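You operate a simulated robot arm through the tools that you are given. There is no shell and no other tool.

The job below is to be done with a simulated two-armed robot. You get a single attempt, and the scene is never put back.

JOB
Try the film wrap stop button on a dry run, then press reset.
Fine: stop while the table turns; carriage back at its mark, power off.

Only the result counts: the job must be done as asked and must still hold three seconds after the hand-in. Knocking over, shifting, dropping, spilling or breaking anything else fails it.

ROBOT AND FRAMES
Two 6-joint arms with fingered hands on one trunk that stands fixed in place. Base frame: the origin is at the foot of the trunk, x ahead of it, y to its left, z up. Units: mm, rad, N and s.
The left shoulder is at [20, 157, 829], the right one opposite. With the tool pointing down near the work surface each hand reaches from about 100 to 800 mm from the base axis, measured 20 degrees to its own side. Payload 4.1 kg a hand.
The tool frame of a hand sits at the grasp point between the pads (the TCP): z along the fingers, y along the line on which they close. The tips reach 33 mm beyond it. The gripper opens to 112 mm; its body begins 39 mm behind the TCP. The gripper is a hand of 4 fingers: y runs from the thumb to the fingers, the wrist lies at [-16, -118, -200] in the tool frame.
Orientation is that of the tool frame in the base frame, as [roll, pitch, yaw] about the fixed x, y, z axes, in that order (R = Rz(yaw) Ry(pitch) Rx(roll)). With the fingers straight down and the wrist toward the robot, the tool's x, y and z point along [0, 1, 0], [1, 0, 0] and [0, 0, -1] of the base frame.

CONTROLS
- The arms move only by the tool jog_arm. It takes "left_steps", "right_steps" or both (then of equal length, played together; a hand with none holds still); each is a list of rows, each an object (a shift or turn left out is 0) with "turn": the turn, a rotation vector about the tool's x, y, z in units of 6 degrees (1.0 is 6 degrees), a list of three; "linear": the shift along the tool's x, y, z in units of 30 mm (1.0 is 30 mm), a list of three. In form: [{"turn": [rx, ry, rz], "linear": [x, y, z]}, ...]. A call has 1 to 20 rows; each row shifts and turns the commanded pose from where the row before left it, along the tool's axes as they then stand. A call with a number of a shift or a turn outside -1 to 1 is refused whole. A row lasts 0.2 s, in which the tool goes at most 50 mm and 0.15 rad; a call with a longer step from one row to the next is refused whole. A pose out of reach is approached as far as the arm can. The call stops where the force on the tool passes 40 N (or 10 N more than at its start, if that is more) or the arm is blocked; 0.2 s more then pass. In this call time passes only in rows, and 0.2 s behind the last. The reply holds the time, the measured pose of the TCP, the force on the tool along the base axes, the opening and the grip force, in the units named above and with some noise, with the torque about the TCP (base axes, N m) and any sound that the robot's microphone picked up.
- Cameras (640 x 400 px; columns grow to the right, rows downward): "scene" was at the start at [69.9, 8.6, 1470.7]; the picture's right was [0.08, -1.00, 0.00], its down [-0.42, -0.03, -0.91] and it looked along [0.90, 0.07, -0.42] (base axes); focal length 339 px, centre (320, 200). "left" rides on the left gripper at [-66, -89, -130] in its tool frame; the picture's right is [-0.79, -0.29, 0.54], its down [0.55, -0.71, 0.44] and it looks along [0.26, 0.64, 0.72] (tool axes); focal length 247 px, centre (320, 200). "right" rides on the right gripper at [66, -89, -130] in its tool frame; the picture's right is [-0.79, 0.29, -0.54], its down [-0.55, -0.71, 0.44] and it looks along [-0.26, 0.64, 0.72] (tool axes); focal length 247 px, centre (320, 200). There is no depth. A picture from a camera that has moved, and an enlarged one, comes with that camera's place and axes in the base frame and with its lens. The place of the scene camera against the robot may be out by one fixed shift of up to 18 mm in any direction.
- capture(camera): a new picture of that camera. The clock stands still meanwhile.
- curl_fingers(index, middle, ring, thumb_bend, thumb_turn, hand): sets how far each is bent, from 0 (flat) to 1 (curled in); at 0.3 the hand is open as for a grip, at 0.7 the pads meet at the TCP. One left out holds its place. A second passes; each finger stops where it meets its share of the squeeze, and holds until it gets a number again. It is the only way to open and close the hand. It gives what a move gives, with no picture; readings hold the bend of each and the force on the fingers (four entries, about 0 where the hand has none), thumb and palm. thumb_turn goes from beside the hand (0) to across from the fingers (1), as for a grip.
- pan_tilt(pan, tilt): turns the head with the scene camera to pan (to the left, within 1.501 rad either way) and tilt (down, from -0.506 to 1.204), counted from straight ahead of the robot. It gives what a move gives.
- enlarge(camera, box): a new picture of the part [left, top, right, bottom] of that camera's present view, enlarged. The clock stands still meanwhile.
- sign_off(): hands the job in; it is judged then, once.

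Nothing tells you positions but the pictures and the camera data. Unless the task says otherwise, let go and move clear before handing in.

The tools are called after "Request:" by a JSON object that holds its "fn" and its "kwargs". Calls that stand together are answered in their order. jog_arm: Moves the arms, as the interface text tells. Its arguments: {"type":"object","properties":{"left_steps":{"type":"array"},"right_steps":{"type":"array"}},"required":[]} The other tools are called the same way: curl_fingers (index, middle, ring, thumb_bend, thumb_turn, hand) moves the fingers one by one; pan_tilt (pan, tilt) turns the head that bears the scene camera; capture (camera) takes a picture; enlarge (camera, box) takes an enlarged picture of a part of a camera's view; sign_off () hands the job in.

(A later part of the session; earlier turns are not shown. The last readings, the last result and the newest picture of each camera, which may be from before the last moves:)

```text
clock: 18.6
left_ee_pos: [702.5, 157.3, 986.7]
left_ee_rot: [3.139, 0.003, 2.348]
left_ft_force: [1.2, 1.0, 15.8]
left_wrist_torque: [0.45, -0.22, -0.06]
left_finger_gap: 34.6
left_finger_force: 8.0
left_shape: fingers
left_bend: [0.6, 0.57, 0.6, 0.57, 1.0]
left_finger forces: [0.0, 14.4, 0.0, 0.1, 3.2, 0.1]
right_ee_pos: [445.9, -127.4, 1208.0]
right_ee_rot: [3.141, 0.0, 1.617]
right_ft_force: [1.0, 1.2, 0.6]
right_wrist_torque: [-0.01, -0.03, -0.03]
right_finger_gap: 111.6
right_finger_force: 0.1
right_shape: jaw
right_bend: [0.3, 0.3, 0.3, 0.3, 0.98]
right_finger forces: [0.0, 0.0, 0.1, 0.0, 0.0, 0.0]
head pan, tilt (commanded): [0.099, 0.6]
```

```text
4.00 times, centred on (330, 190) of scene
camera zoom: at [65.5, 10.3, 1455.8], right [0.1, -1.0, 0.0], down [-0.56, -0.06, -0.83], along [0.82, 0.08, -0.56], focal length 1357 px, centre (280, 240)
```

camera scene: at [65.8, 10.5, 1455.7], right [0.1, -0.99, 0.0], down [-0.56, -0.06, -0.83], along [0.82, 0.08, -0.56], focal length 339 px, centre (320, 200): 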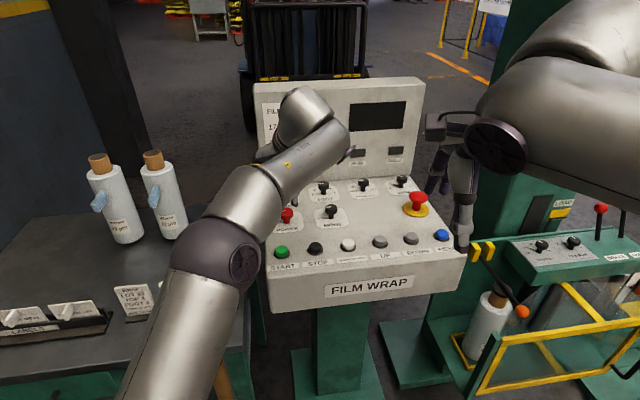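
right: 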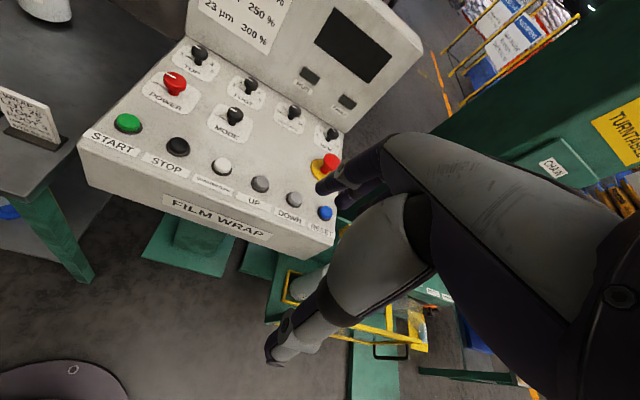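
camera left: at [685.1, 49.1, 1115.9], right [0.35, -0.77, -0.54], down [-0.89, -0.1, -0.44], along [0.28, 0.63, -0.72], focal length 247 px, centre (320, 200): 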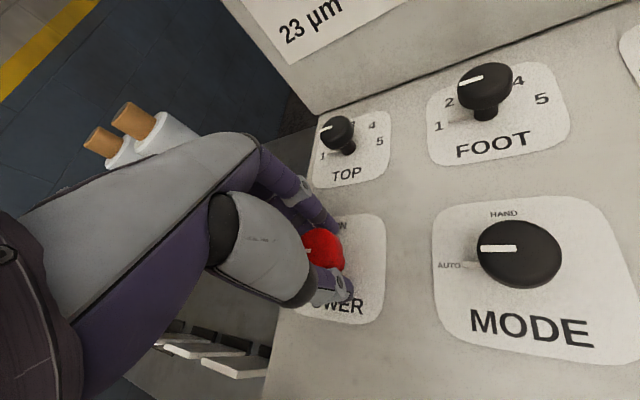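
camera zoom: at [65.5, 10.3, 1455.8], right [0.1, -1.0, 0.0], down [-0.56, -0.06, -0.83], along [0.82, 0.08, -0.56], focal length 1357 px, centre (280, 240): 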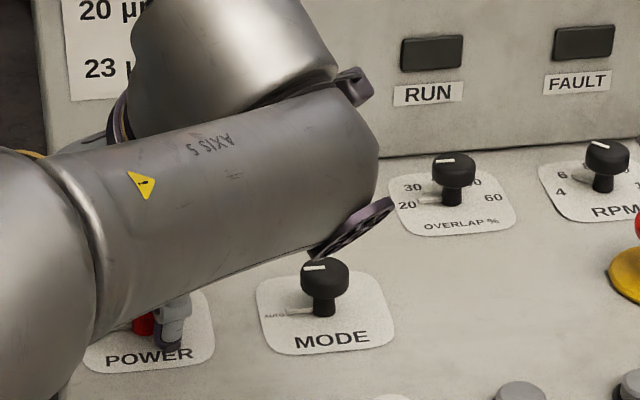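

The middle fingertip is bearing on the panel (15 N upward), so I'm slightly too low. I'll open a little, rise 6 mm and pinch again with thumb and middle finger.

Request:
{"fn": "curl_fingers", "kwargs": {"hand": "left", "index": 0.5, "middle": 0.46, "ring": 0.5, "thumb_bend": 0.46}}

Request:
{"fn": "jog_arm", "kwargs": {"left_steps": [{"linear": [0, 0, -0.25]}]}}

Request:
{"fn": "curl_fingers", "kwargs": {"hand": "left", "index": 0.5, "middle": 0.62, "ring": 0.5, "thumb_bend": 0.62}}

Request:
{"fn": "enlarge", "kwargs": {"camera": "left", "box": [240, 160, 400, 320]}}

```text
clock: 19.6
left_ee_pos: [701.4, 155.7, 987.1]
left_ee_rot: [3.138, 0.002, 2.348]
left_ft_force: [-4.0, -8.1, 19.1]
left_wrist_torque: [0.18, -0.39, -0.13]
left_finger_gap: 56.1
left_finger_force: 10.0
left_shape: fingers
left_bend: [0.55, 0.48, 0.5, 0.46, 1.0]
left_finger forces: [11.8, 7.3, 0.1, 0.1, 0.0, 0.0]
right_ee_pos: [444.3, -128.5, 1208.0]
right_ee_rot: [3.141, 0.0, 1.615]
right_ft_force: [0.3, 0.3, 0.2]
right_wrist_torque: [-0.01, -0.01, 0.01]
right_finger_gap: 111.8
right_finger_force: 0.1
right_shape: jaw
right_bend: [0.3, 0.3, 0.3, 0.3, 0.98]
right_finger forces: [0.0, 0.0, 0.0, 0.1, 0.0, 0.1]
head pan, tilt (commanded): [0.099, 0.6]
```

```text
clock: 20.0
left_ee_pos: [701.8, 158.2, 990.3]
left_ee_rot: [-3.139, -0.003, 2.352]
left_ft_force: [-0.3, 0.1, 0.1]
left_wrist_torque: [0.03, 0.04, 0.02]
left_finger_gap: 62.5
left_finger_force: 0.0
left_shape: fingers
left_bend: [0.5, 0.46, 0.5, 0.46, 1.0]
left_finger forces: [0.0, 0.0, 0.0, 0.1, 0.0, 0.0]
right_ee_pos: [445.4, -127.2, 1208.4]
right_ee_rot: [3.14, 0.001, 1.618]
right_ft_force: [0.7, -0.2, -0.4]
right_wrist_torque: [-0.02, -0.05, 0.03]
right_finger_gap: 111.8
right_finger_force: 0.0
right_shape: jaw
right_bend: [0.3, 0.3, 0.3, 0.3, 0.98]
right_finger forces: [0.1, 0.0, 0.1, 0.0, 0.2, 0.1]
head pan, tilt (commanded): [0.099, 0.6]
```

```text
clock: 21.0
left_ee_pos: [702.2, 157.1, 991.2]
left_ee_rot: [-3.14, -0.002, 2.35]
left_ft_force: [-4.5, -3.2, -5.6]
left_wrist_torque: [0.0, -0.01, -0.03]
left_finger_gap: 48.6
left_finger_force: 3.2
left_shape: fingers
left_bend: [0.5, 0.62, 0.5, 0.57, 1.0]
left_finger forces: [0.0, 0.0, 0.0, 0.0, 6.4, 0.0]
right_ee_pos: [445.1, -127.0, 1209.1]
right_ee_rot: [3.141, 0.0, 1.617]
right_ft_force: [0.0, 0.3, -0.4]
right_wrist_torque: [0.01, 0.0, -0.01]
right_finger_gap: 111.8
right_finger_force: 0.0
right_shape: jaw
right_bend: [0.3, 0.3, 0.3, 0.3, 0.98]
right_finger forces: [0.0, 0.0, 0.0, 0.0, 0.0, 0.0]
head pan, tilt (commanded): [0.099, 0.6]
```

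```text
2.50 times, centred on (320, 240) of left
camera zoom: at [685.8, 49.0, 1121.0], right [0.35, -0.77, -0.54], down [-0.89, -0.1, -0.43], along [0.28, 0.63, -0.72], focal length 617 px, centre (320, 100)
```

zoom: 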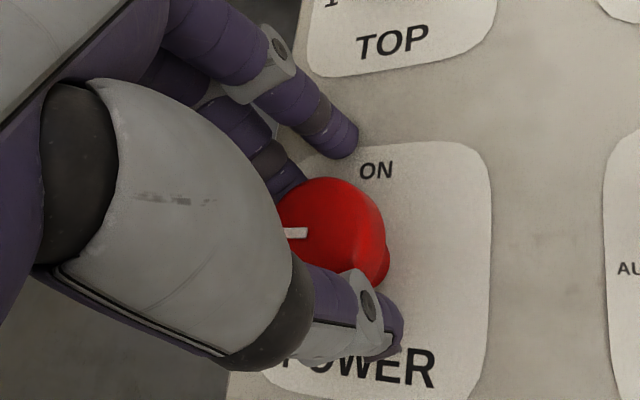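

The thumb is touching the knob but the middle finger isn't loaded. I'll check from the right wrist camera and then close all the fingers further.

Request:
{"fn": "enlarge", "kwargs": {"camera": "right", "box": [110, 30, 270, 130]}}

Request:
{"fn": "enlarge", "kwargs": {"camera": "left", "box": [260, 170, 380, 290]}}

```text
4.00 times, centred on (190, 80) of right
camera zoom: at [353.6, -67.7, 1337.8], right [0.32, -0.78, 0.54], down [-0.69, -0.58, -0.44], along [0.65, -0.23, -0.72], focal length 988 px, centre (840, 680)
```

zoom: 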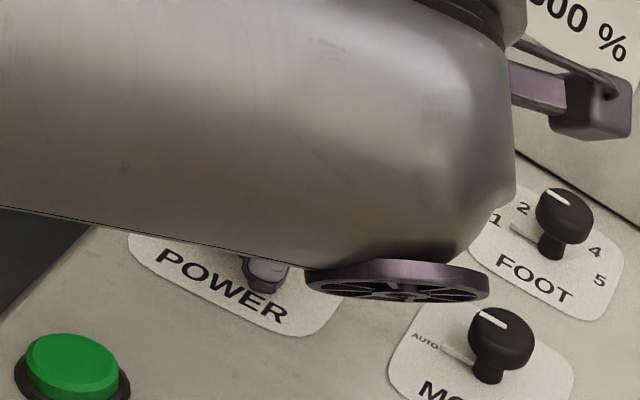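

```text
3.33 times, centred on (320, 230) of left
camera zoom: at [685.8, 49.0, 1121.0], right [0.35, -0.77, -0.54], down [-0.89, -0.1, -0.43], along [0.28, 0.63, -0.72], focal length 823 px, centre (320, 100)
```

zoom: 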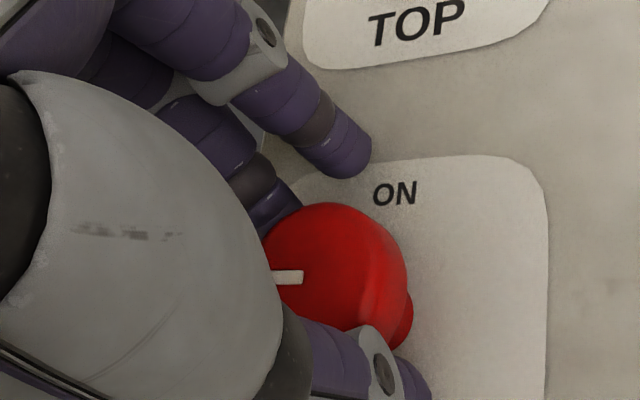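

The middle finger is just behind the knob. I'll close further so that the squeeze builds on it.

Request:
{"fn": "curl_fingers", "kwargs": {"hand": "left", "index": 0.6, "middle": 0.8, "ring": 0.6, "thumb_bend": 0.65}}

Request:
{"fn": "enlarge", "kwargs": {"camera": "left", "box": [260, 170, 380, 290]}}

```text
clock: 22.0
left_ee_pos: [704.1, 156.2, 992.3]
left_ee_rot: [-3.14, 0.001, 2.35]
left_ft_force: [-1.2, 2.4, -6.1]
left_wrist_torque: [0.01, 0.01, -0.04]
left_finger_gap: 35.3
left_finger_force: 8.9
left_shape: fingers
left_bend: [0.6, 0.67, 0.6, 0.58, 1.0]
left_finger forces: [0.1, 9.5, 0.0, 0.0, 8.8, 0.0]
right_ee_pos: [445.8, -127.7, 1207.3]
right_ee_rot: [-3.14, 0.001, 1.616]
right_ft_force: [0.6, -0.6, 0.2]
right_wrist_torque: [0.0, -0.04, 0.01]
right_finger_gap: 111.8
right_finger_force: 0.1
right_shape: jaw
right_bend: [0.3, 0.3, 0.3, 0.3, 0.98]
right_finger forces: [0.1, 0.0, 0.0, 0.0, 0.1, 0.0]
head pan, tilt (commanded): [0.099, 0.6]
```

```text
3.33 times, centred on (320, 230) of left
camera zoom: at [686.0, 49.5, 1121.2], right [0.35, -0.77, -0.54], down [-0.89, -0.11, -0.43], along [0.28, 0.64, -0.72], focal length 823 px, centre (320, 100)
```

zoom: 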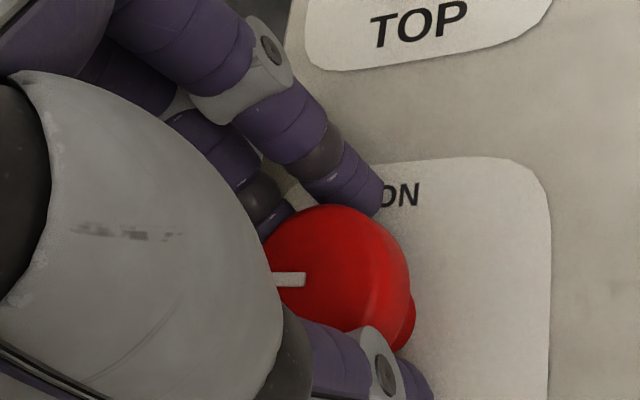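

The knob is now pinched: middle 9.5 N, thumb 8.8 N. I'll turn clockwise 30° first and check that it follows.

Request:
{"fn": "jog_arm", "kwargs": {"left_steps": [{"turn": [0, 0, 0.8]}, {"turn": [0, 0, 0.8]}, {"turn": [0, 0, 0.8]}, {"turn": [0, 0, 0.8]}, {"turn": [0, 0, 0.8]}, {"turn": [0, 0, 0.8]}]}}

Request:
{"fn": "enlarge", "kwargs": {"camera": "left", "box": [260, 170, 380, 290]}}

```text
clock: 23.4
left_ee_pos: [702.0, 156.7, 992.2]
left_ee_rot: [3.141, 0.0, 1.845]
left_ft_force: [1.0, -2.5, -7.0]
left_wrist_torque: [-0.1, -0.01, 0.04]
left_finger_gap: 33.8
left_finger_force: 7.8
left_shape: fingers
left_bend: [0.6, 0.67, 0.6, 0.59, 1.0]
left_finger forces: [0.1, 8.5, 0.1, 0.1, 7.9, 0.0]
right_ee_pos: [445.8, -129.2, 1207.8]
right_ee_rot: [-3.14, 0.0, 1.616]
right_ft_force: [0.7, 0.3, 0.4]
right_wrist_torque: [0.01, 0.01, -0.03]
right_finger_gap: 111.4
right_finger_force: 0.1
right_shape: jaw
right_bend: [0.3, 0.3, 0.3, 0.3, 0.98]
right_finger forces: [0.0, 0.1, 0.1, 0.0, 0.0, 0.0]
head pan, tilt (commanded): [0.099, 0.6]
```

```text
3.33 times, centred on (320, 230) of left
camera zoom: at [634.5, 71.0, 1121.3], right [-0.06, -0.84, -0.54], down [-0.83, 0.34, -0.44], along [0.55, 0.42, -0.72], focal length 823 px, centre (320, 100)
```

zoom: 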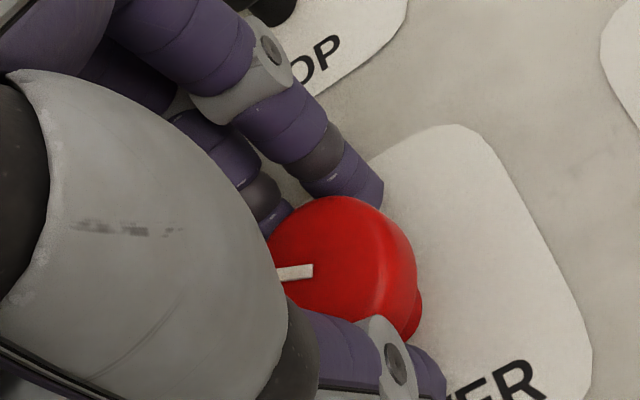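

The knob's white line stays fixed relative to the hand, so it's turning with it. I'll continue the remaining ~61°.

Request:
{"fn": "jog_arm", "kwargs": {"left_steps": [{"turn": [0, 0, 0.85]}, {"turn": [0, 0, 0.85]}, {"turn": [0, 0, 0.85]}, {"turn": [0, 0, 0.85]}, {"turn": [0, 0, 0.85]}, {"turn": [0, 0, 0.85]}, {"turn": [0, 0, 0.85]}, {"turn": [0, 0, 0.85]}, {"turn": [0, 0, 0.85]}, {"turn": [0, 0, 0.85]}, {"turn": [0, 0, 0.85]}, {"turn": [0, 0, 0.85]}]}}

Request:
{"fn": "enlarge", "kwargs": {"camera": "left", "box": [260, 170, 380, 290]}}

Request:
{"fn": "capture", "kwargs": {"camera": "scene"}}

```text
clock: 26.0
left_ee_pos: [701.7, 158.9, 992.0]
left_ee_rot: [3.14, -0.002, 0.776]
left_ft_force: [7.7, -0.8, -4.6]
left_wrist_torque: [0.02, -0.12, 0.03]
left_finger_gap: 30.8
left_finger_force: 8.3
left_shape: fingers
left_bend: [0.59, 0.67, 0.6, 0.61, 1.0]
left_finger forces: [0.7, 12.0, 0.0, 0.0, 4.7, 0.0]
right_ee_pos: [446.3, -128.0, 1207.1]
right_ee_rot: [3.141, 0.0, 1.616]
right_ft_force: [0.8, -0.1, -1.3]
right_wrist_torque: [-0.05, 0.02, -0.04]
right_finger_gap: 111.9
right_finger_force: 0.2
right_shape: jaw
right_bend: [0.3, 0.3, 0.3, 0.3, 0.98]
right_finger forces: [0.1, 0.0, 0.0, 0.1, 0.1, 0.1]
head pan, tilt (commanded): [0.099, 0.6]
```

```text
3.33 times, centred on (320, 230) of left
camera zoom: at [592.8, 176.9, 1121.6], right [-0.76, -0.35, -0.54], down [-0.1, 0.89, -0.44], along [0.64, -0.28, -0.72], focal length 823 px, centre (320, 100)
```

zoom: 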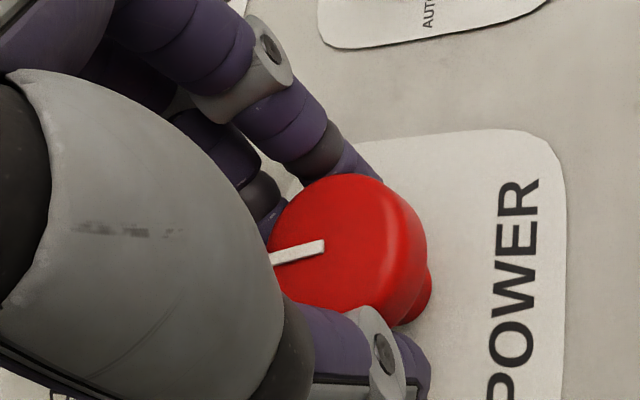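

```text
taken
camera scene: at [66.3, 10.4, 1455.7], right [0.1, -0.99, 0.0], down [-0.56, -0.06, -0.82], along [0.82, 0.08, -0.57], focal length 339 px, centre (320, 200)
```

scene: 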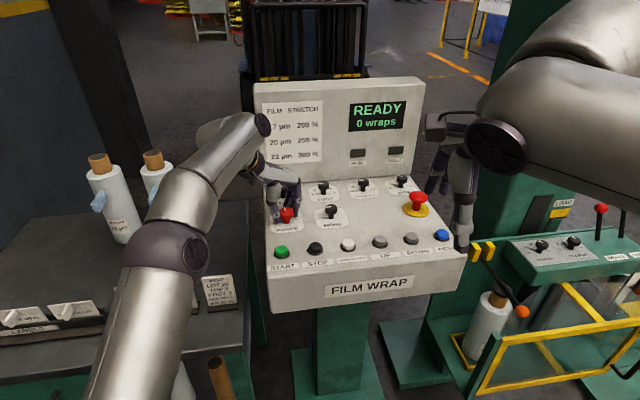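

The display now reads READY, 0 wraps, so power is on. I'll release the knob and lift away, then look at the display and the knob closely.

Request:
{"fn": "curl_fingers", "kwargs": {"hand": "left", "index": 0.42, "middle": 0.42, "ring": 0.42, "thumb_bend": 0.42}}

Request:
{"fn": "jog_arm", "kwargs": {"left_steps": [{"linear": [0, 0, -0.6]}, {"linear": [0, 0, -0.9]}, {"linear": [0, 0, -0.9]}]}}

Request:
{"fn": "capture", "kwargs": {"camera": "left"}}

Request:
{"fn": "enlarge", "kwargs": {"camera": "scene", "box": [250, 80, 450, 205]}}

Request:
{"fn": "enlarge", "kwargs": {"camera": "scene", "box": [440, 170, 640, 295]}}

```text
clock: 27.0
left_ee_pos: [701.4, 156.8, 992.3]
left_ee_rot: [-3.141, 0.003, 0.777]
left_ft_force: [-0.3, -0.4, 0.1]
left_wrist_torque: [-0.02, 0.02, 0.01]
left_finger_gap: 79.5
left_finger_force: 0.0
left_shape: fingers
left_bend: [0.42, 0.42, 0.42, 0.42, 0.99]
left_finger forces: [0.0, 0.1, 0.0, 0.1, 0.1, 0.0]
right_ee_pos: [444.6, -127.8, 1207.3]
right_ee_rot: [-3.141, 0.0, 1.615]
right_ft_force: [0.1, 0.4, 0.3]
right_wrist_torque: [-0.05, 0.0, 0.01]
right_finger_gap: 111.5
right_finger_force: 0.0
right_shape: jaw
right_bend: [0.3, 0.3, 0.3, 0.3, 0.98]
right_finger forces: [0.0, 0.0, 0.0, 0.0, 0.0, 0.1]
head pan, tilt (commanded): [0.099, 0.6]
```

```text
clock: 27.8
left_ee_pos: [687.3, 156.9, 1057.4]
left_ee_rot: [-3.14, 0.0, 0.777]
left_ft_force: [0.5, 0.1, -0.4]
left_wrist_torque: [-0.01, 0.02, 0.03]
left_finger_gap: 79.6
left_finger_force: 0.0
left_shape: fingers
left_bend: [0.42, 0.42, 0.42, 0.42, 0.99]
left_finger forces: [0.0, 0.1, 0.1, 0.0, 0.0, 0.1]
left hand out of reach, approached as far as the arm can: row 2, 3
right_ee_pos: [445.8, -128.3, 1207.1]
right_ee_rot: [-3.142, 0.0, 1.615]
right_ft_force: [0.6, -0.4, -0.7]
right_wrist_torque: [0.0, -0.04, 0.01]
right_finger_gap: 112.1
right_finger_force: 0.1
right_shape: jaw
right_bend: [0.3, 0.3, 0.3, 0.3, 0.98]
right_finger forces: [0.1, 0.1, 0.0, 0.1, 0.1, 0.0]
head pan, tilt (commanded): [0.099, 0.6]
```

```text
taken
camera left: at [578.2, 176.4, 1186.6], right [-0.77, -0.35, -0.54], down [-0.1, 0.89, -0.44], along [0.63, -0.28, -0.72], focal length 247 px, centre (320, 200)
```

left: 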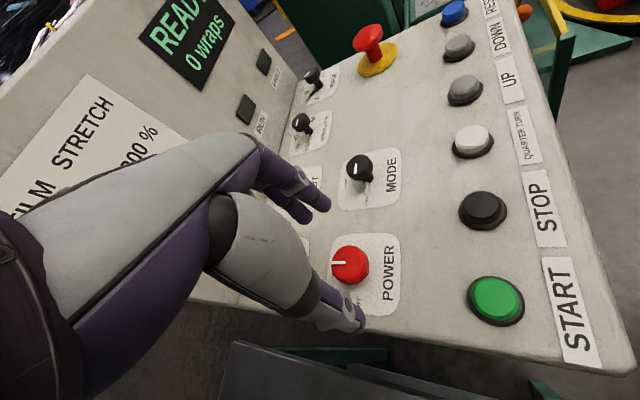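

```text
3.20 times, centred on (350, 142) of scene
camera zoom: at [66.0, 10.4, 1455.7], right [0.1, -0.99, 0.0], down [-0.56, -0.06, -0.83], along [0.82, 0.08, -0.56], focal length 1085 px, centre (224, 384)
```

zoom: 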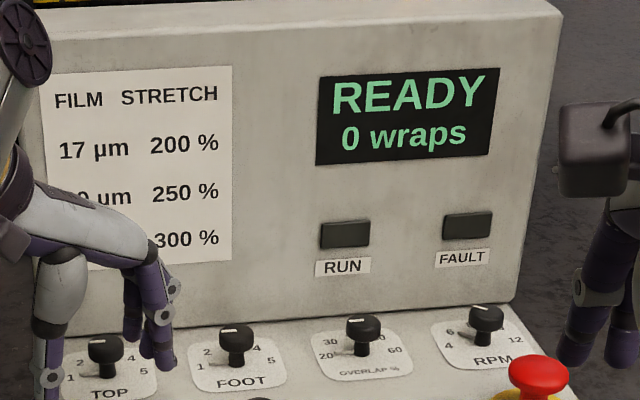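

```text
3.20 times, centred on (540, 232) of scene
camera zoom: at [66.0, 10.4, 1455.7], right [0.1, -0.99, 0.0], down [-0.56, -0.06, -0.83], along [0.82, 0.08, -0.56], focal length 1085 px, centre (-384, 96)
```

zoom: 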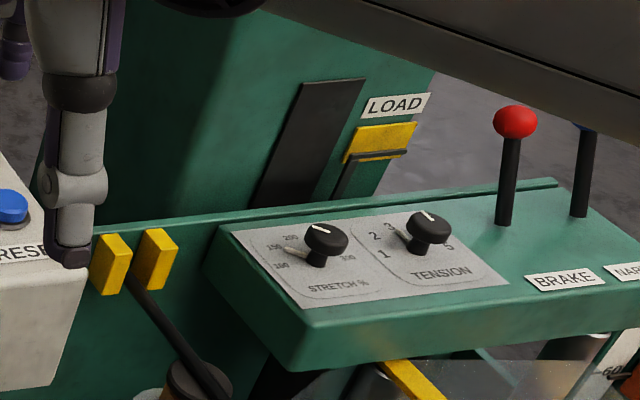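

The wrapper is READY, the carriage pointer sits on the yellow LOAD mark, and RUN and FAULT are both dark. Next I'll shape the left hand into a poker (thumb and middle pinched, index and ring curled) and go above START.

Request:
{"fn": "jog_arm", "kwargs": {"left_steps": [{"linear": [-0.65, -0.51, 0]}, {"linear": [-0.65, -0.51, 0]}, {"linear": [-0.65, -0.51, 0]}, {"linear": [-0.65, -0.51, 0]}]}}

Request:
{"fn": "curl_fingers", "kwargs": {"hand": "left", "index": 1.0, "middle": 0.68, "ring": 1.0, "thumb_bend": 0.68}}

Request:
{"fn": "capture", "kwargs": {"camera": "left"}}

Request:
{"fn": "capture", "kwargs": {"camera": "scene"}}

```text
clock: 28.8
left_ee_pos: [609.0, 147.1, 1068.6]
left_ee_rot: [3.139, 0.0, 0.779]
left_ft_force: [0.3, -0.1, -0.5]
left_wrist_torque: [0.0, 0.03, -0.02]
left_finger_gap: 79.7
left_finger_force: 0.1
left_shape: fingers
left_bend: [0.42, 0.42, 0.42, 0.42, 0.99]
left_finger forces: [0.0, 0.0, 0.0, 0.0, 0.1, 0.1]
left hand out of reach, approached as far as the arm can: row 1, 2
right_ee_pos: [446.0, -127.8, 1207.5]
right_ee_rot: [3.14, 0.001, 1.617]
right_ft_force: [0.0, 0.5, -0.1]
right_wrist_torque: [0.04, 0.03, 0.02]
right_finger_gap: 111.5
right_finger_force: 0.1
right_shape: jaw
right_bend: [0.3, 0.3, 0.3, 0.3, 0.98]
right_finger forces: [0.0, 0.1, 0.0, 0.0, 0.0, 0.1]
head pan, tilt (commanded): [0.099, 0.6]
```

```text
clock: 29.8
left_ee_pos: [609.0, 146.4, 1067.4]
left_ee_rot: [-3.141, 0.0, 0.778]
left_ft_force: [-0.4, -0.5, -0.4]
left_wrist_torque: [-0.01, 0.0, 0.0]
left_finger_gap: 4.8
left_finger_force: 0.1
left_shape: fingers
left_bend: [0.83, 0.68, 1.0, 0.65, 1.0]
left_finger forces: [0.1, 0.0, 0.0, 0.1, 0.0, 0.0]
right_ee_pos: [446.1, -128.4, 1207.3]
right_ee_rot: [-3.141, 0.0, 1.615]
right_ft_force: [0.6, -0.7, 0.4]
right_wrist_torque: [0.04, -0.01, 0.0]
right_finger_gap: 111.7
right_finger_force: 0.1
right_shape: jaw
right_bend: [0.3, 0.3, 0.3, 0.3, 0.98]
right_finger forces: [0.0, 0.1, 0.1, 0.0, 0.0, 0.1]
head pan, tilt (commanded): [0.099, 0.6]
```

```text
taken
camera left: at [499.6, 166.3, 1197.0], right [-0.77, -0.35, -0.54], down [-0.1, 0.89, -0.44], along [0.63, -0.28, -0.72], focal length 247 px, centre (320, 200)
```

left: 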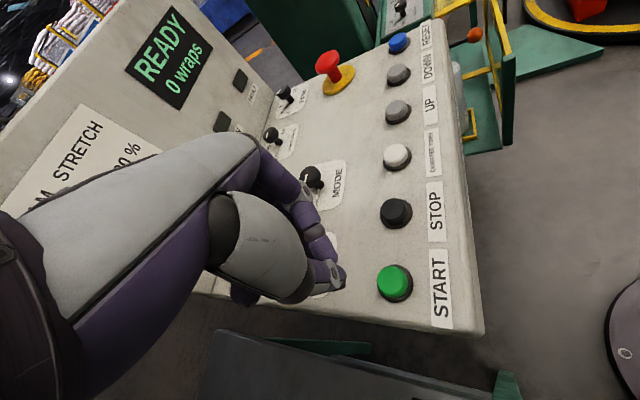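

```text
taken
camera scene: at [65.9, 10.4, 1455.7], right [0.1, -1.0, 0.0], down [-0.56, -0.06, -0.83], along [0.82, 0.08, -0.56], focal length 339 px, centre (320, 200)
```

scene: 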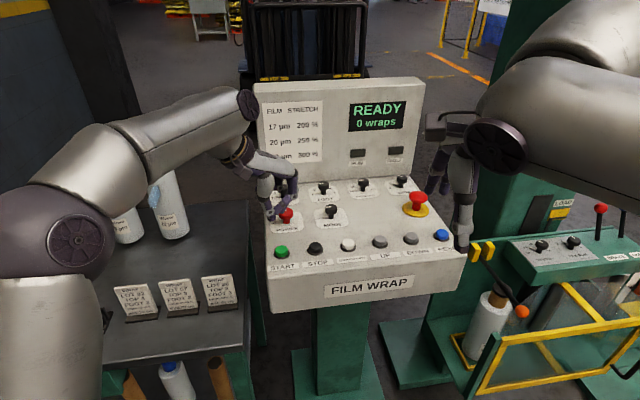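

The poker is formed. I'll zoom in to see exactly where its tip is.

Request:
{"fn": "enlarge", "kwargs": {"camera": "left", "box": [240, 170, 440, 320]}}

Request:
{"fn": "enlarge", "kwargs": {"camera": "scene", "box": [220, 140, 380, 270]}}

Request:
{"fn": "enlarge", "kwargs": {"camera": "right", "box": [80, 20, 240, 180]}}

```text
2.67 times, centred on (340, 245) of left
camera zoom: at [499.6, 166.3, 1197.0], right [-0.77, -0.35, -0.54], down [-0.1, 0.89, -0.44], along [0.63, -0.28, -0.72], focal length 659 px, centre (267, 80)
```

zoom: 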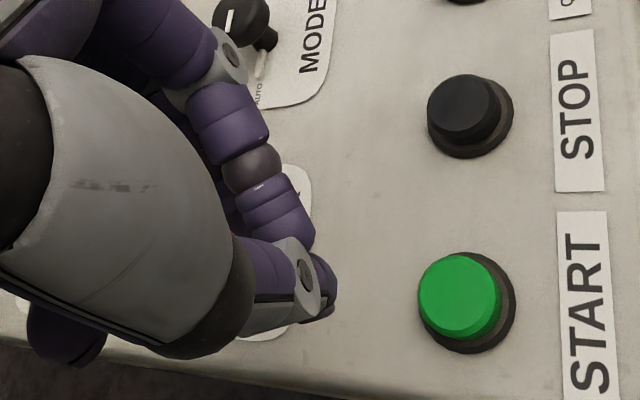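

```text
3.08 times, centred on (300, 205) of scene
camera zoom: at [65.9, 10.4, 1455.7], right [0.1, -1.0, 0.0], down [-0.56, -0.06, -0.83], along [0.82, 0.08, -0.56], focal length 1044 px, centre (382, 185)
```

zoom: 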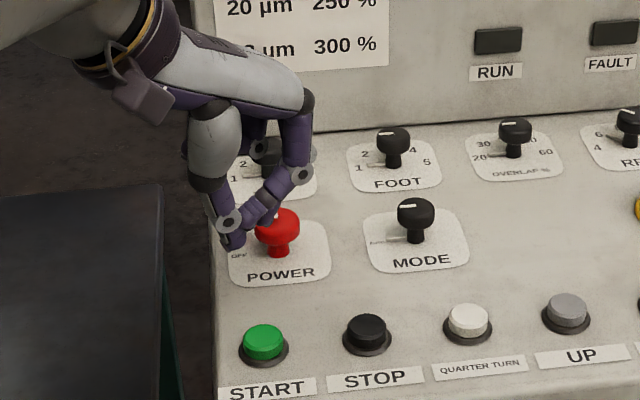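

```text
2.50 times, centred on (160, 100) of right
camera zoom: at [353.6, -67.6, 1337.8], right [0.32, -0.78, 0.54], down [-0.69, -0.58, -0.44], along [0.65, -0.23, -0.72], focal length 617 px, centre (720, 450)
```

zoom: 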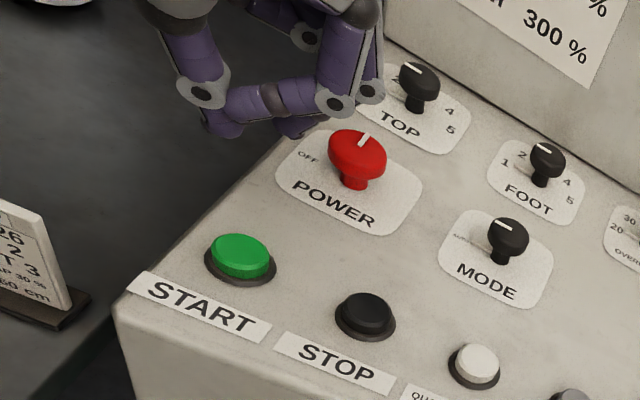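

In the right wrist view the POWER pointer is clearly at ON. The fully curled index crosses the thumb, so I'll use a plain pinch with all the fingertips close together instead; middle and thumb make the lowest point.

Request:
{"fn": "curl_fingers", "kwargs": {"hand": "left", "index": 0.5, "middle": 0.68, "ring": 0.5, "thumb_bend": 0.5}}

Request:
{"fn": "curl_fingers", "kwargs": {"hand": "left", "index": 0.66, "middle": 0.7, "ring": 0.66, "thumb_bend": 0.7}}

Request:
{"fn": "enlarge", "kwargs": {"camera": "left", "box": [240, 170, 440, 320]}}

Request:
{"fn": "enlarge", "kwargs": {"camera": "right", "box": [80, 0, 240, 120]}}

Request:
{"fn": "enlarge", "kwargs": {"camera": "scene", "box": [220, 140, 380, 270]}}

```text
clock: 30.8
left_ee_pos: [607.5, 147.0, 1067.8]
left_ee_rot: [3.141, 0.001, 0.778]
left_ft_force: [0.3, 0.9, -0.5]
left_wrist_torque: [0.0, 0.0, -0.02]
left_finger_gap: 57.1
left_finger_force: 0.1
left_shape: fingers
left_bend: [0.5, 0.68, 0.5, 0.5, 1.0]
left_finger forces: [0.0, 0.1, 0.0, 0.0, 0.1, 0.1]
right_ee_pos: [444.9, -127.9, 1207.8]
right_ee_rot: [-3.141, 0.0, 1.616]
right_ft_force: [-0.2, -0.3, 0.4]
right_wrist_torque: [0.01, 0.0, -0.01]
right_finger_gap: 111.8
right_finger_force: 0.1
right_shape: jaw
right_bend: [0.3, 0.3, 0.3, 0.3, 0.98]
right_finger forces: [0.0, 0.0, 0.0, 0.0, 0.0, 0.1]
head pan, tilt (commanded): [0.099, 0.6]
```

```text
clock: 31.8
left_ee_pos: [608.7, 146.9, 1066.8]
left_ee_rot: [3.14, 0.001, 0.779]
left_ft_force: [-0.1, -0.1, -0.2]
left_wrist_torque: [0.02, -0.02, 0.02]
left_finger_gap: 8.8
left_finger_force: 0.1
left_shape: fingers
left_bend: [0.66, 0.7, 0.66, 0.7, 1.0]
left_finger forces: [0.0, 0.0, 0.0, 0.0, 0.1, 0.0]
right_ee_pos: [445.4, -127.2, 1208.6]
right_ee_rot: [3.141, 0.001, 1.616]
right_ft_force: [-0.4, -1.0, -0.3]
right_wrist_torque: [-0.03, 0.01, 0.03]
right_finger_gap: 111.6
right_finger_force: 0.0
right_shape: jaw
right_bend: [0.3, 0.3, 0.3, 0.3, 0.98]
right_finger forces: [0.1, 0.0, 0.1, 0.1, 0.0, 0.0]
head pan, tilt (commanded): [0.099, 0.6]
```

```text
2.67 times, centred on (340, 245) of left
camera zoom: at [499.6, 166.3, 1197.0], right [-0.77, -0.35, -0.54], down [-0.1, 0.89, -0.44], along [0.63, -0.28, -0.72], focal length 659 px, centre (267, 80)
```

zoom: 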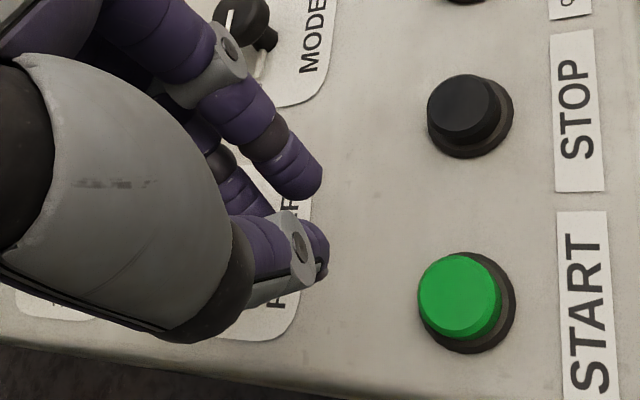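

```text
3.33 times, centred on (160, 60) of right
camera zoom: at [353.6, -67.6, 1337.8], right [0.32, -0.78, 0.54], down [-0.69, -0.58, -0.44], along [0.65, -0.23, -0.72], focal length 823 px, centre (853, 667)
```

zoom: 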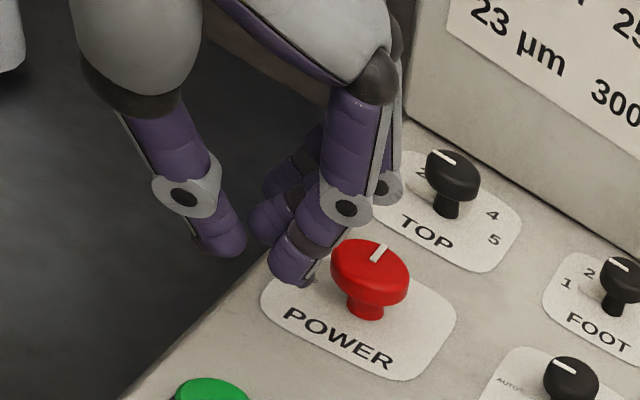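

```text
3.08 times, centred on (300, 205) of scene
camera zoom: at [65.9, 10.4, 1455.7], right [0.1, -1.0, 0.0], down [-0.56, -0.06, -0.83], along [0.82, 0.08, -0.56], focal length 1044 px, centre (382, 185)
```

zoom: 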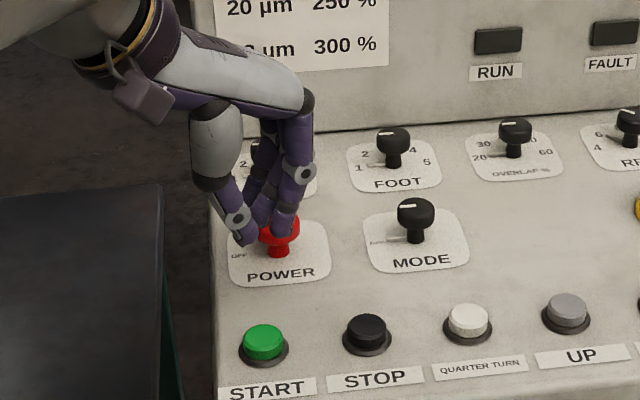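

START is at about (587,145,960) and STOP at (606,74,960). I'll bring the pinched fingertips above START, staying clear of it for now.

Request:
{"fn": "jog_arm", "kwargs": {"left_steps": [{"linear": [-0.19, -0.148, 0.7]}, {"linear": [-0.19, -0.148, 0.7]}, {"linear": [-0.19, -0.148, 0.55]}]}}

Request:
{"fn": "capture", "kwargs": {"camera": "left"}}

Request:
{"fn": "enlarge", "kwargs": {"camera": "right", "box": [60, 50, 220, 170]}}

Request:
{"fn": "enlarge", "kwargs": {"camera": "scene", "box": [220, 170, 380, 290]}}

```text
clock: 32.6
left_ee_pos: [588.0, 146.7, 1008.6]
left_ee_rot: [3.14, 0.001, 0.778]
left_ft_force: [-0.2, 0.0, 1.1]
left_wrist_torque: [0.0, 0.02, -0.01]
left_finger_gap: 8.8
left_finger_force: 0.1
left_shape: fingers
left_bend: [0.66, 0.7, 0.66, 0.7, 1.0]
left_finger forces: [0.1, 0.0, 0.1, 0.1, 0.0, 0.0]
right_ee_pos: [445.5, -127.3, 1207.1]
right_ee_rot: [-3.141, 0.001, 1.617]
right_ft_force: [-0.3, 0.2, 0.6]
right_wrist_torque: [-0.01, 0.01, -0.03]
right_finger_gap: 111.7
right_finger_force: 0.0
right_shape: jaw
right_bend: [0.3, 0.3, 0.3, 0.3, 0.98]
right_finger forces: [0.0, 0.0, 0.0, 0.0, 0.0, 0.1]
head pan, tilt (commanded): [0.099, 0.6]
```

```text
taken
camera left: at [478.0, 165.5, 1137.0], right [-0.76, -0.35, -0.54], down [-0.1, 0.89, -0.44], along [0.64, -0.28, -0.72], focal length 247 px, centre (320, 200)
```

left: 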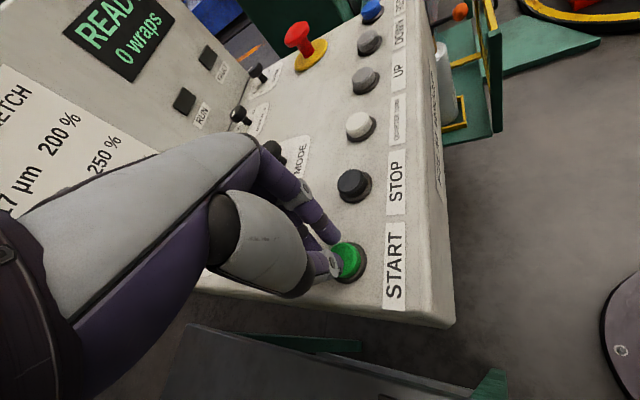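

```text
3.33 times, centred on (140, 110) of right
camera zoom: at [353.6, -67.7, 1337.8], right [0.32, -0.78, 0.54], down [-0.69, -0.58, -0.44], along [0.65, -0.23, -0.72], focal length 823 px, centre (920, 500)
```

zoom: 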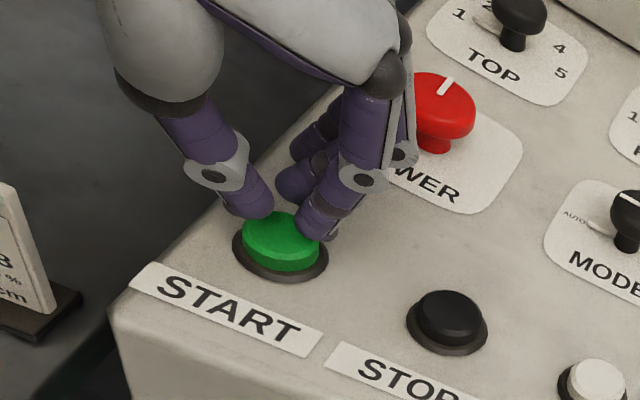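

```text
3.33 times, centred on (300, 230) of scene
camera zoom: at [65.9, 10.3, 1455.7], right [0.1, -1.0, 0.0], down [-0.56, -0.06, -0.83], along [0.82, 0.08, -0.56], focal length 1131 px, centre (387, 100)
```

zoom: 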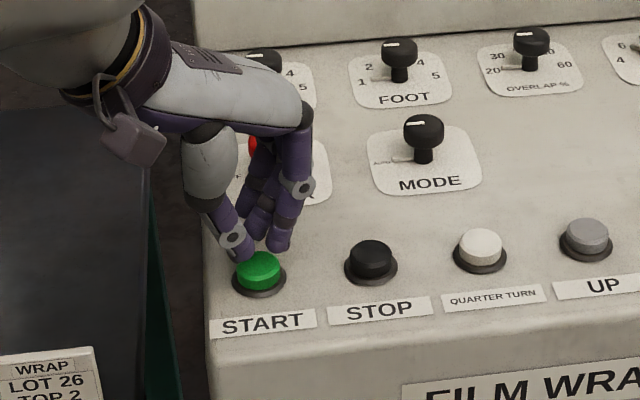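

The fingertips are over START. I'll lower in small steps to press it, then check the display.

Request:
{"fn": "jog_arm", "kwargs": {"left_steps": [{"linear": [0, 0, 0.3]}, {"linear": [0, 0, 0.1]}, {"linear": [0, 0, 0.1]}, {"linear": [0, 0, 0.1]}]}}

Request:
{"fn": "enlarge", "kwargs": {"camera": "scene", "box": [250, 80, 450, 205]}}

```text
clock: 33.6
left_ee_pos: [586.0, 146.5, 991.5]
left_ee_rot: [3.138, -0.003, 0.779]
left_ft_force: [0.0, -0.2, 10.7]
left_wrist_torque: [0.07, 0.03, 0.05]
left_finger_gap: 7.9
left_finger_force: 5.4
left_shape: fingers
left_bend: [0.66, 0.7, 0.66, 0.7, 1.0]
left_finger forces: [1.1, 2.4, 0.0, 0.0, 7.3, 0.1]
right_ee_pos: [445.6, -128.5, 1207.4]
right_ee_rot: [3.14, -0.001, 1.616]
right_ft_force: [0.0, 0.2, -0.1]
right_wrist_torque: [-0.02, -0.01, 0.01]
right_finger_gap: 112.0
right_finger_force: 0.1
right_shape: jaw
right_bend: [0.3, 0.3, 0.3, 0.3, 0.98]
right_finger forces: [0.0, 0.0, 0.0, 0.0, 0.1, 0.0]
head pan, tilt (commanded): [0.099, 0.6]
heard: click
```

```text
3.20 times, centred on (350, 142) of scene
camera zoom: at [65.7, 10.3, 1455.7], right [0.1, -1.0, 0.0], down [-0.56, -0.06, -0.83], along [0.82, 0.08, -0.56], focal length 1085 px, centre (224, 384)
```

zoom: 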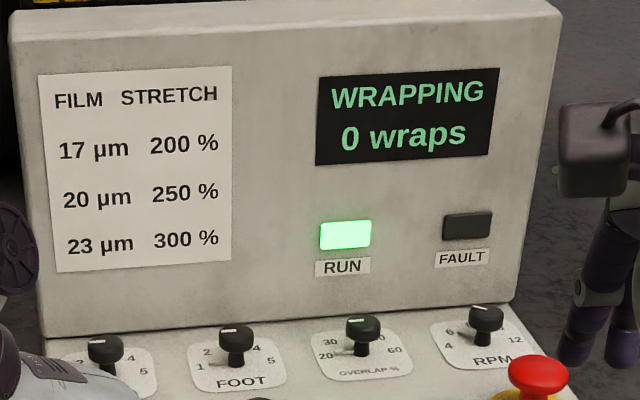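

START clicked: the display reads WRAPPING and RUN is lit. I'll lift and move straight over to STOP, hovering above it.

Request:
{"fn": "jog_arm", "kwargs": {"left_steps": [{"linear": [0, 0, -0.8]}, {"linear": [-0.396, 0.702, 0]}, {"linear": [-0.396, 0.702, 0]}, {"linear": [-0.396, 0.702, 0]}]}}

Request:
{"fn": "capture", "kwargs": {"camera": "left"}}

Request:
{"fn": "capture", "kwargs": {"camera": "scene"}}

Request:
{"fn": "enlarge", "kwargs": {"camera": "right", "box": [80, 60, 240, 180]}}

```text
clock: 34.6
left_ee_pos: [606.1, 72.2, 1015.1]
left_ee_rot: [3.141, 0.0, 0.78]
left_ft_force: [0.2, -0.3, -0.5]
left_wrist_torque: [-0.05, 0.0, -0.02]
left_finger_gap: 7.7
left_finger_force: 0.1
left_shape: fingers
left_bend: [0.66, 0.7, 0.66, 0.7, 1.0]
left_finger forces: [0.0, 0.0, 0.0, 0.0, 0.0, 0.0]
right_ee_pos: [444.5, -126.4, 1207.3]
right_ee_rot: [-3.141, 0.002, 1.616]
right_ft_force: [-0.9, -0.7, 0.4]
right_wrist_torque: [0.01, 0.02, 0.0]
right_finger_gap: 111.6
right_finger_force: 0.1
right_shape: jaw
right_bend: [0.3, 0.3, 0.3, 0.3, 0.98]
right_finger forces: [0.1, 0.0, 0.0, 0.0, 0.0, 0.1]
head pan, tilt (commanded): [0.099, 0.6]
```

```text
taken
camera left: at [497.9, 91.6, 1144.0], right [-0.77, -0.35, -0.54], down [-0.1, 0.89, -0.44], along [0.64, -0.28, -0.72], focal length 247 px, centre (320, 200)
```

left: 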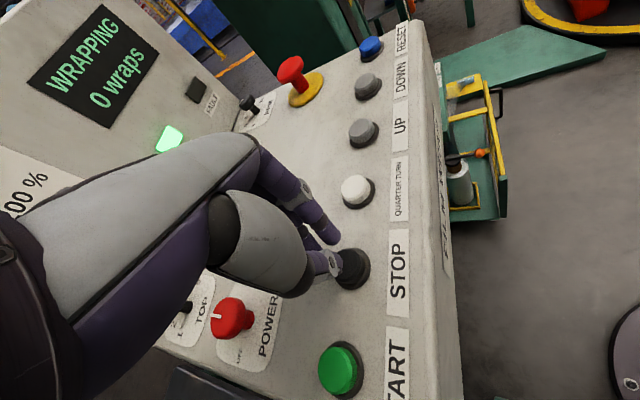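

```text
taken
camera scene: at [65.8, 10.7, 1455.7], right [0.1, -0.99, 0.0], down [-0.56, -0.06, -0.83], along [0.82, 0.08, -0.56], focal length 339 px, centre (320, 200)
```

scene: 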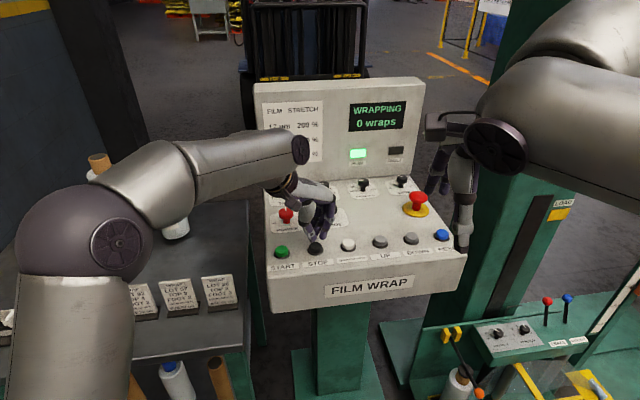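

```text
3.33 times, centred on (160, 120) of right
camera zoom: at [353.5, -67.3, 1337.9], right [0.32, -0.78, 0.54], down [-0.68, -0.58, -0.44], along [0.65, -0.23, -0.72], focal length 823 px, centre (853, 467)
```

zoom: 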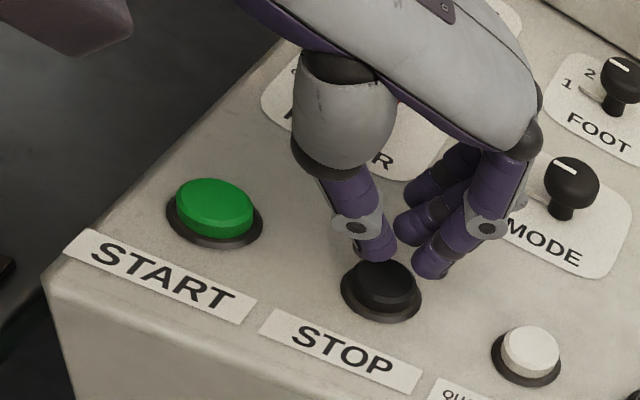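

WRAPPING with RUN lit, and the carriage has gone down from its LOAD mark. Before pressing STOP I'll confirm that the turntable is actually turning, by comparing two views a moment apart.

Request:
{"fn": "pan_tilt", "kwargs": {"pan": -1.35, "tilt": 0.7}}

Request:
{"fn": "capture", "kwargs": {"camera": "scene"}}

Request:
{"fn": "enlarge", "kwargs": {"camera": "left", "box": [480, 0, 640, 100]}}

Request:
{"fn": "jog_arm", "kwargs": {"left_steps": [{"linear": [0, 0, 0]}]}}

Request:
{"fn": "capture", "kwargs": {"camera": "scene"}}

Request:
{"fn": "enlarge", "kwargs": {"camera": "left", "box": [480, 0, 640, 100]}}

```text
clock: 36.1
left_ee_pos: [607.5, 73.4, 1015.1]
left_ee_rot: [-3.141, -0.001, 0.778]
left_ft_force: [0.3, 0.0, 0.1]
left_wrist_torque: [-0.01, -0.01, 0.0]
left_finger_gap: 8.1
left_finger_force: 0.0
left_shape: fingers
left_bend: [0.66, 0.7, 0.66, 0.7, 1.0]
left_finger forces: [0.1, 0.0, 0.0, 0.0, 0.0, 0.1]
right_ee_pos: [445.8, -128.6, 1207.7]
right_ee_rot: [-3.141, -0.001, 1.617]
right_ft_force: [-0.7, -0.1, 0.3]
right_wrist_torque: [0.01, -0.01, -0.03]
right_finger_gap: 111.6
right_finger_force: 0.0
right_shape: jaw
right_bend: [0.3, 0.3, 0.3, 0.3, 0.98]
right_finger forces: [0.1, 0.0, 0.1, 0.1, 0.0, 0.1]
head pan, tilt (commanded): [-1.349, 0.7]
```

```text
taken
camera scene: at [-3.3, -81.3, 1447.1], right [-0.98, -0.22, 0.0], down [-0.14, 0.63, -0.77], along [0.17, -0.75, -0.64], focal length 339 px, centre (320, 200)
```

scene: 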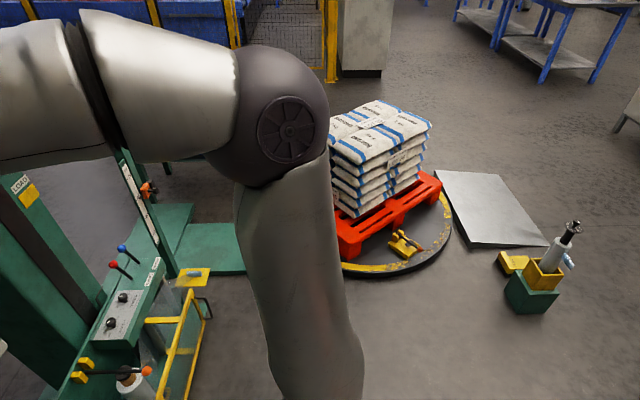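

```text
4.00 times, centred on (560, 50) of left
camera zoom: at [498.0, 91.8, 1143.9], right [-0.77, -0.35, -0.54], down [-0.1, 0.89, -0.44], along [0.64, -0.28, -0.72], focal length 988 px, centre (-640, 800)
```

zoom: 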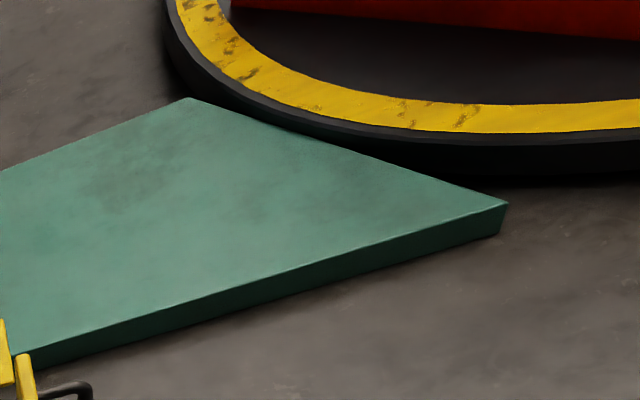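

```text
clock: 36.5
left_ee_pos: [606.1, 72.3, 1015.2]
left_ee_rot: [-3.14, 0.0, 0.779]
left_ft_force: [-0.4, 0.3, -0.4]
left_wrist_torque: [0.02, 0.02, 0.05]
left_finger_gap: 8.1
left_finger_force: 0.1
left_shape: fingers
left_bend: [0.66, 0.7, 0.66, 0.7, 1.0]
left_finger forces: [0.0, 0.0, 0.0, 0.1, 0.1, 0.0]
right_ee_pos: [446.1, -127.4, 1207.7]
right_ee_rot: [-3.142, 0.001, 1.615]
right_ft_force: [-0.2, -0.1, 0.2]
right_wrist_torque: [-0.03, 0.0, 0.01]
right_finger_gap: 111.5
right_finger_force: 0.1
right_shape: jaw
right_bend: [0.3, 0.3, 0.3, 0.3, 0.98]
right_finger forces: [0.0, 0.0, 0.0, 0.0, 0.0, 0.0]
head pan, tilt (commanded): [-1.349, 0.7]
```

```text
taken
camera scene: at [-3.3, -81.3, 1447.1], right [-0.98, -0.22, 0.0], down [-0.14, 0.63, -0.76], along [0.17, -0.75, -0.64], focal length 339 px, centre (320, 200)
```

scene: 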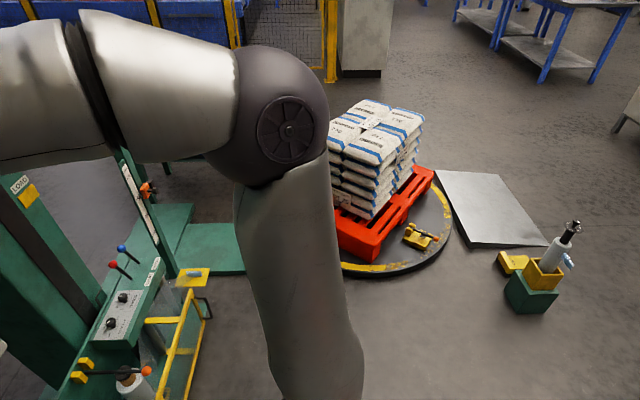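

```text
4.00 times, centred on (560, 50) of left
camera zoom: at [498.0, 91.6, 1143.9], right [-0.77, -0.35, -0.54], down [-0.1, 0.89, -0.44], along [0.64, -0.28, -0.72], focal length 988 px, centre (-640, 800)
```

zoom: 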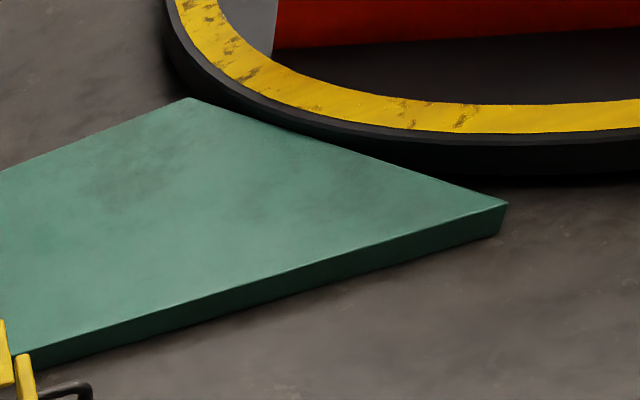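

The pallet has visibly rotated between the two pictures, so the table is turning. I'm pressing STOP now.

Request:
{"fn": "jog_arm", "kwargs": {"left_steps": [{"linear": [0, 0, 0.5]}, {"linear": [0, 0, 0.14]}, {"linear": [0, 0, 0.1]}, {"linear": [0, 0, 0.1]}]}}

Request:
{"fn": "capture", "kwargs": {"camera": "left"}}

Request:
{"fn": "capture", "kwargs": {"camera": "scene"}}

```text
clock: 37.5
left_ee_pos: [605.9, 75.8, 990.5]
left_ee_rot: [3.135, -0.001, 0.778]
left_ft_force: [-0.7, 0.4, 16.1]
left_wrist_torque: [0.01, 0.13, 0.01]
left_finger_gap: 7.1
left_finger_force: 8.0
left_shape: fingers
left_bend: [0.66, 0.7, 0.66, 0.71, 1.0]
left_finger forces: [0.9, 2.5, 0.1, 0.0, 12.5, 0.0]
right_ee_pos: [444.7, -128.1, 1208.1]
right_ee_rot: [-3.141, 0.0, 1.615]
right_ft_force: [-0.3, 0.9, 0.4]
right_wrist_torque: [-0.03, 0.03, 0.0]
right_finger_gap: 111.6
right_finger_force: 0.2
right_shape: jaw
right_bend: [0.3, 0.3, 0.3, 0.3, 0.98]
right_finger forces: [0.0, 0.0, 0.1, 0.0, 0.0, 0.0]
head pan, tilt (commanded): [-1.349, 0.7]
heard: click
```

```text
taken
camera left: at [496.3, 94.4, 1119.3], right [-0.76, -0.35, -0.54], down [-0.1, 0.89, -0.44], along [0.64, -0.28, -0.72], focal length 247 px, centre (320, 200)
```

left: 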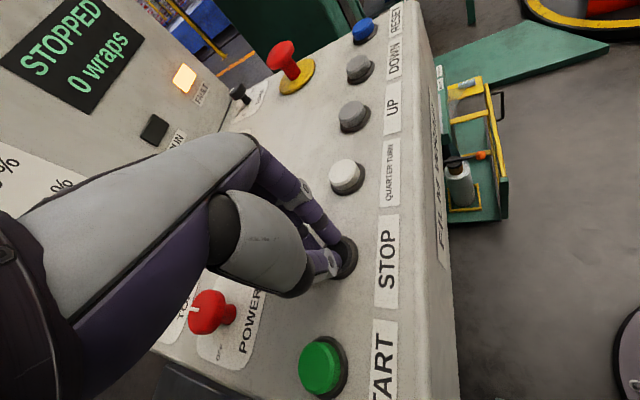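

```text
taken
camera scene: at [-3.8, -81.3, 1447.1], right [-0.98, -0.22, 0.0], down [-0.14, 0.63, -0.76], along [0.17, -0.75, -0.64], focal length 339 px, centre (320, 200)
```

scene: 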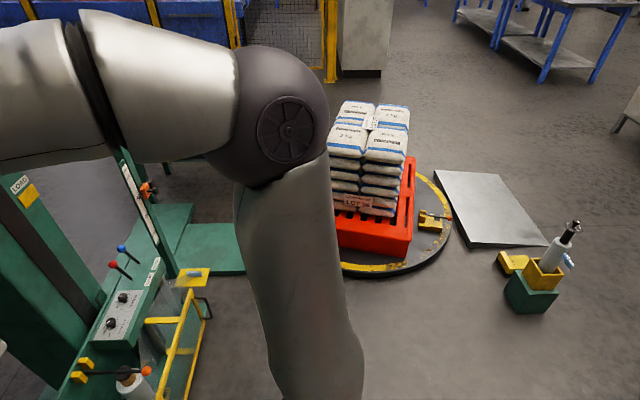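

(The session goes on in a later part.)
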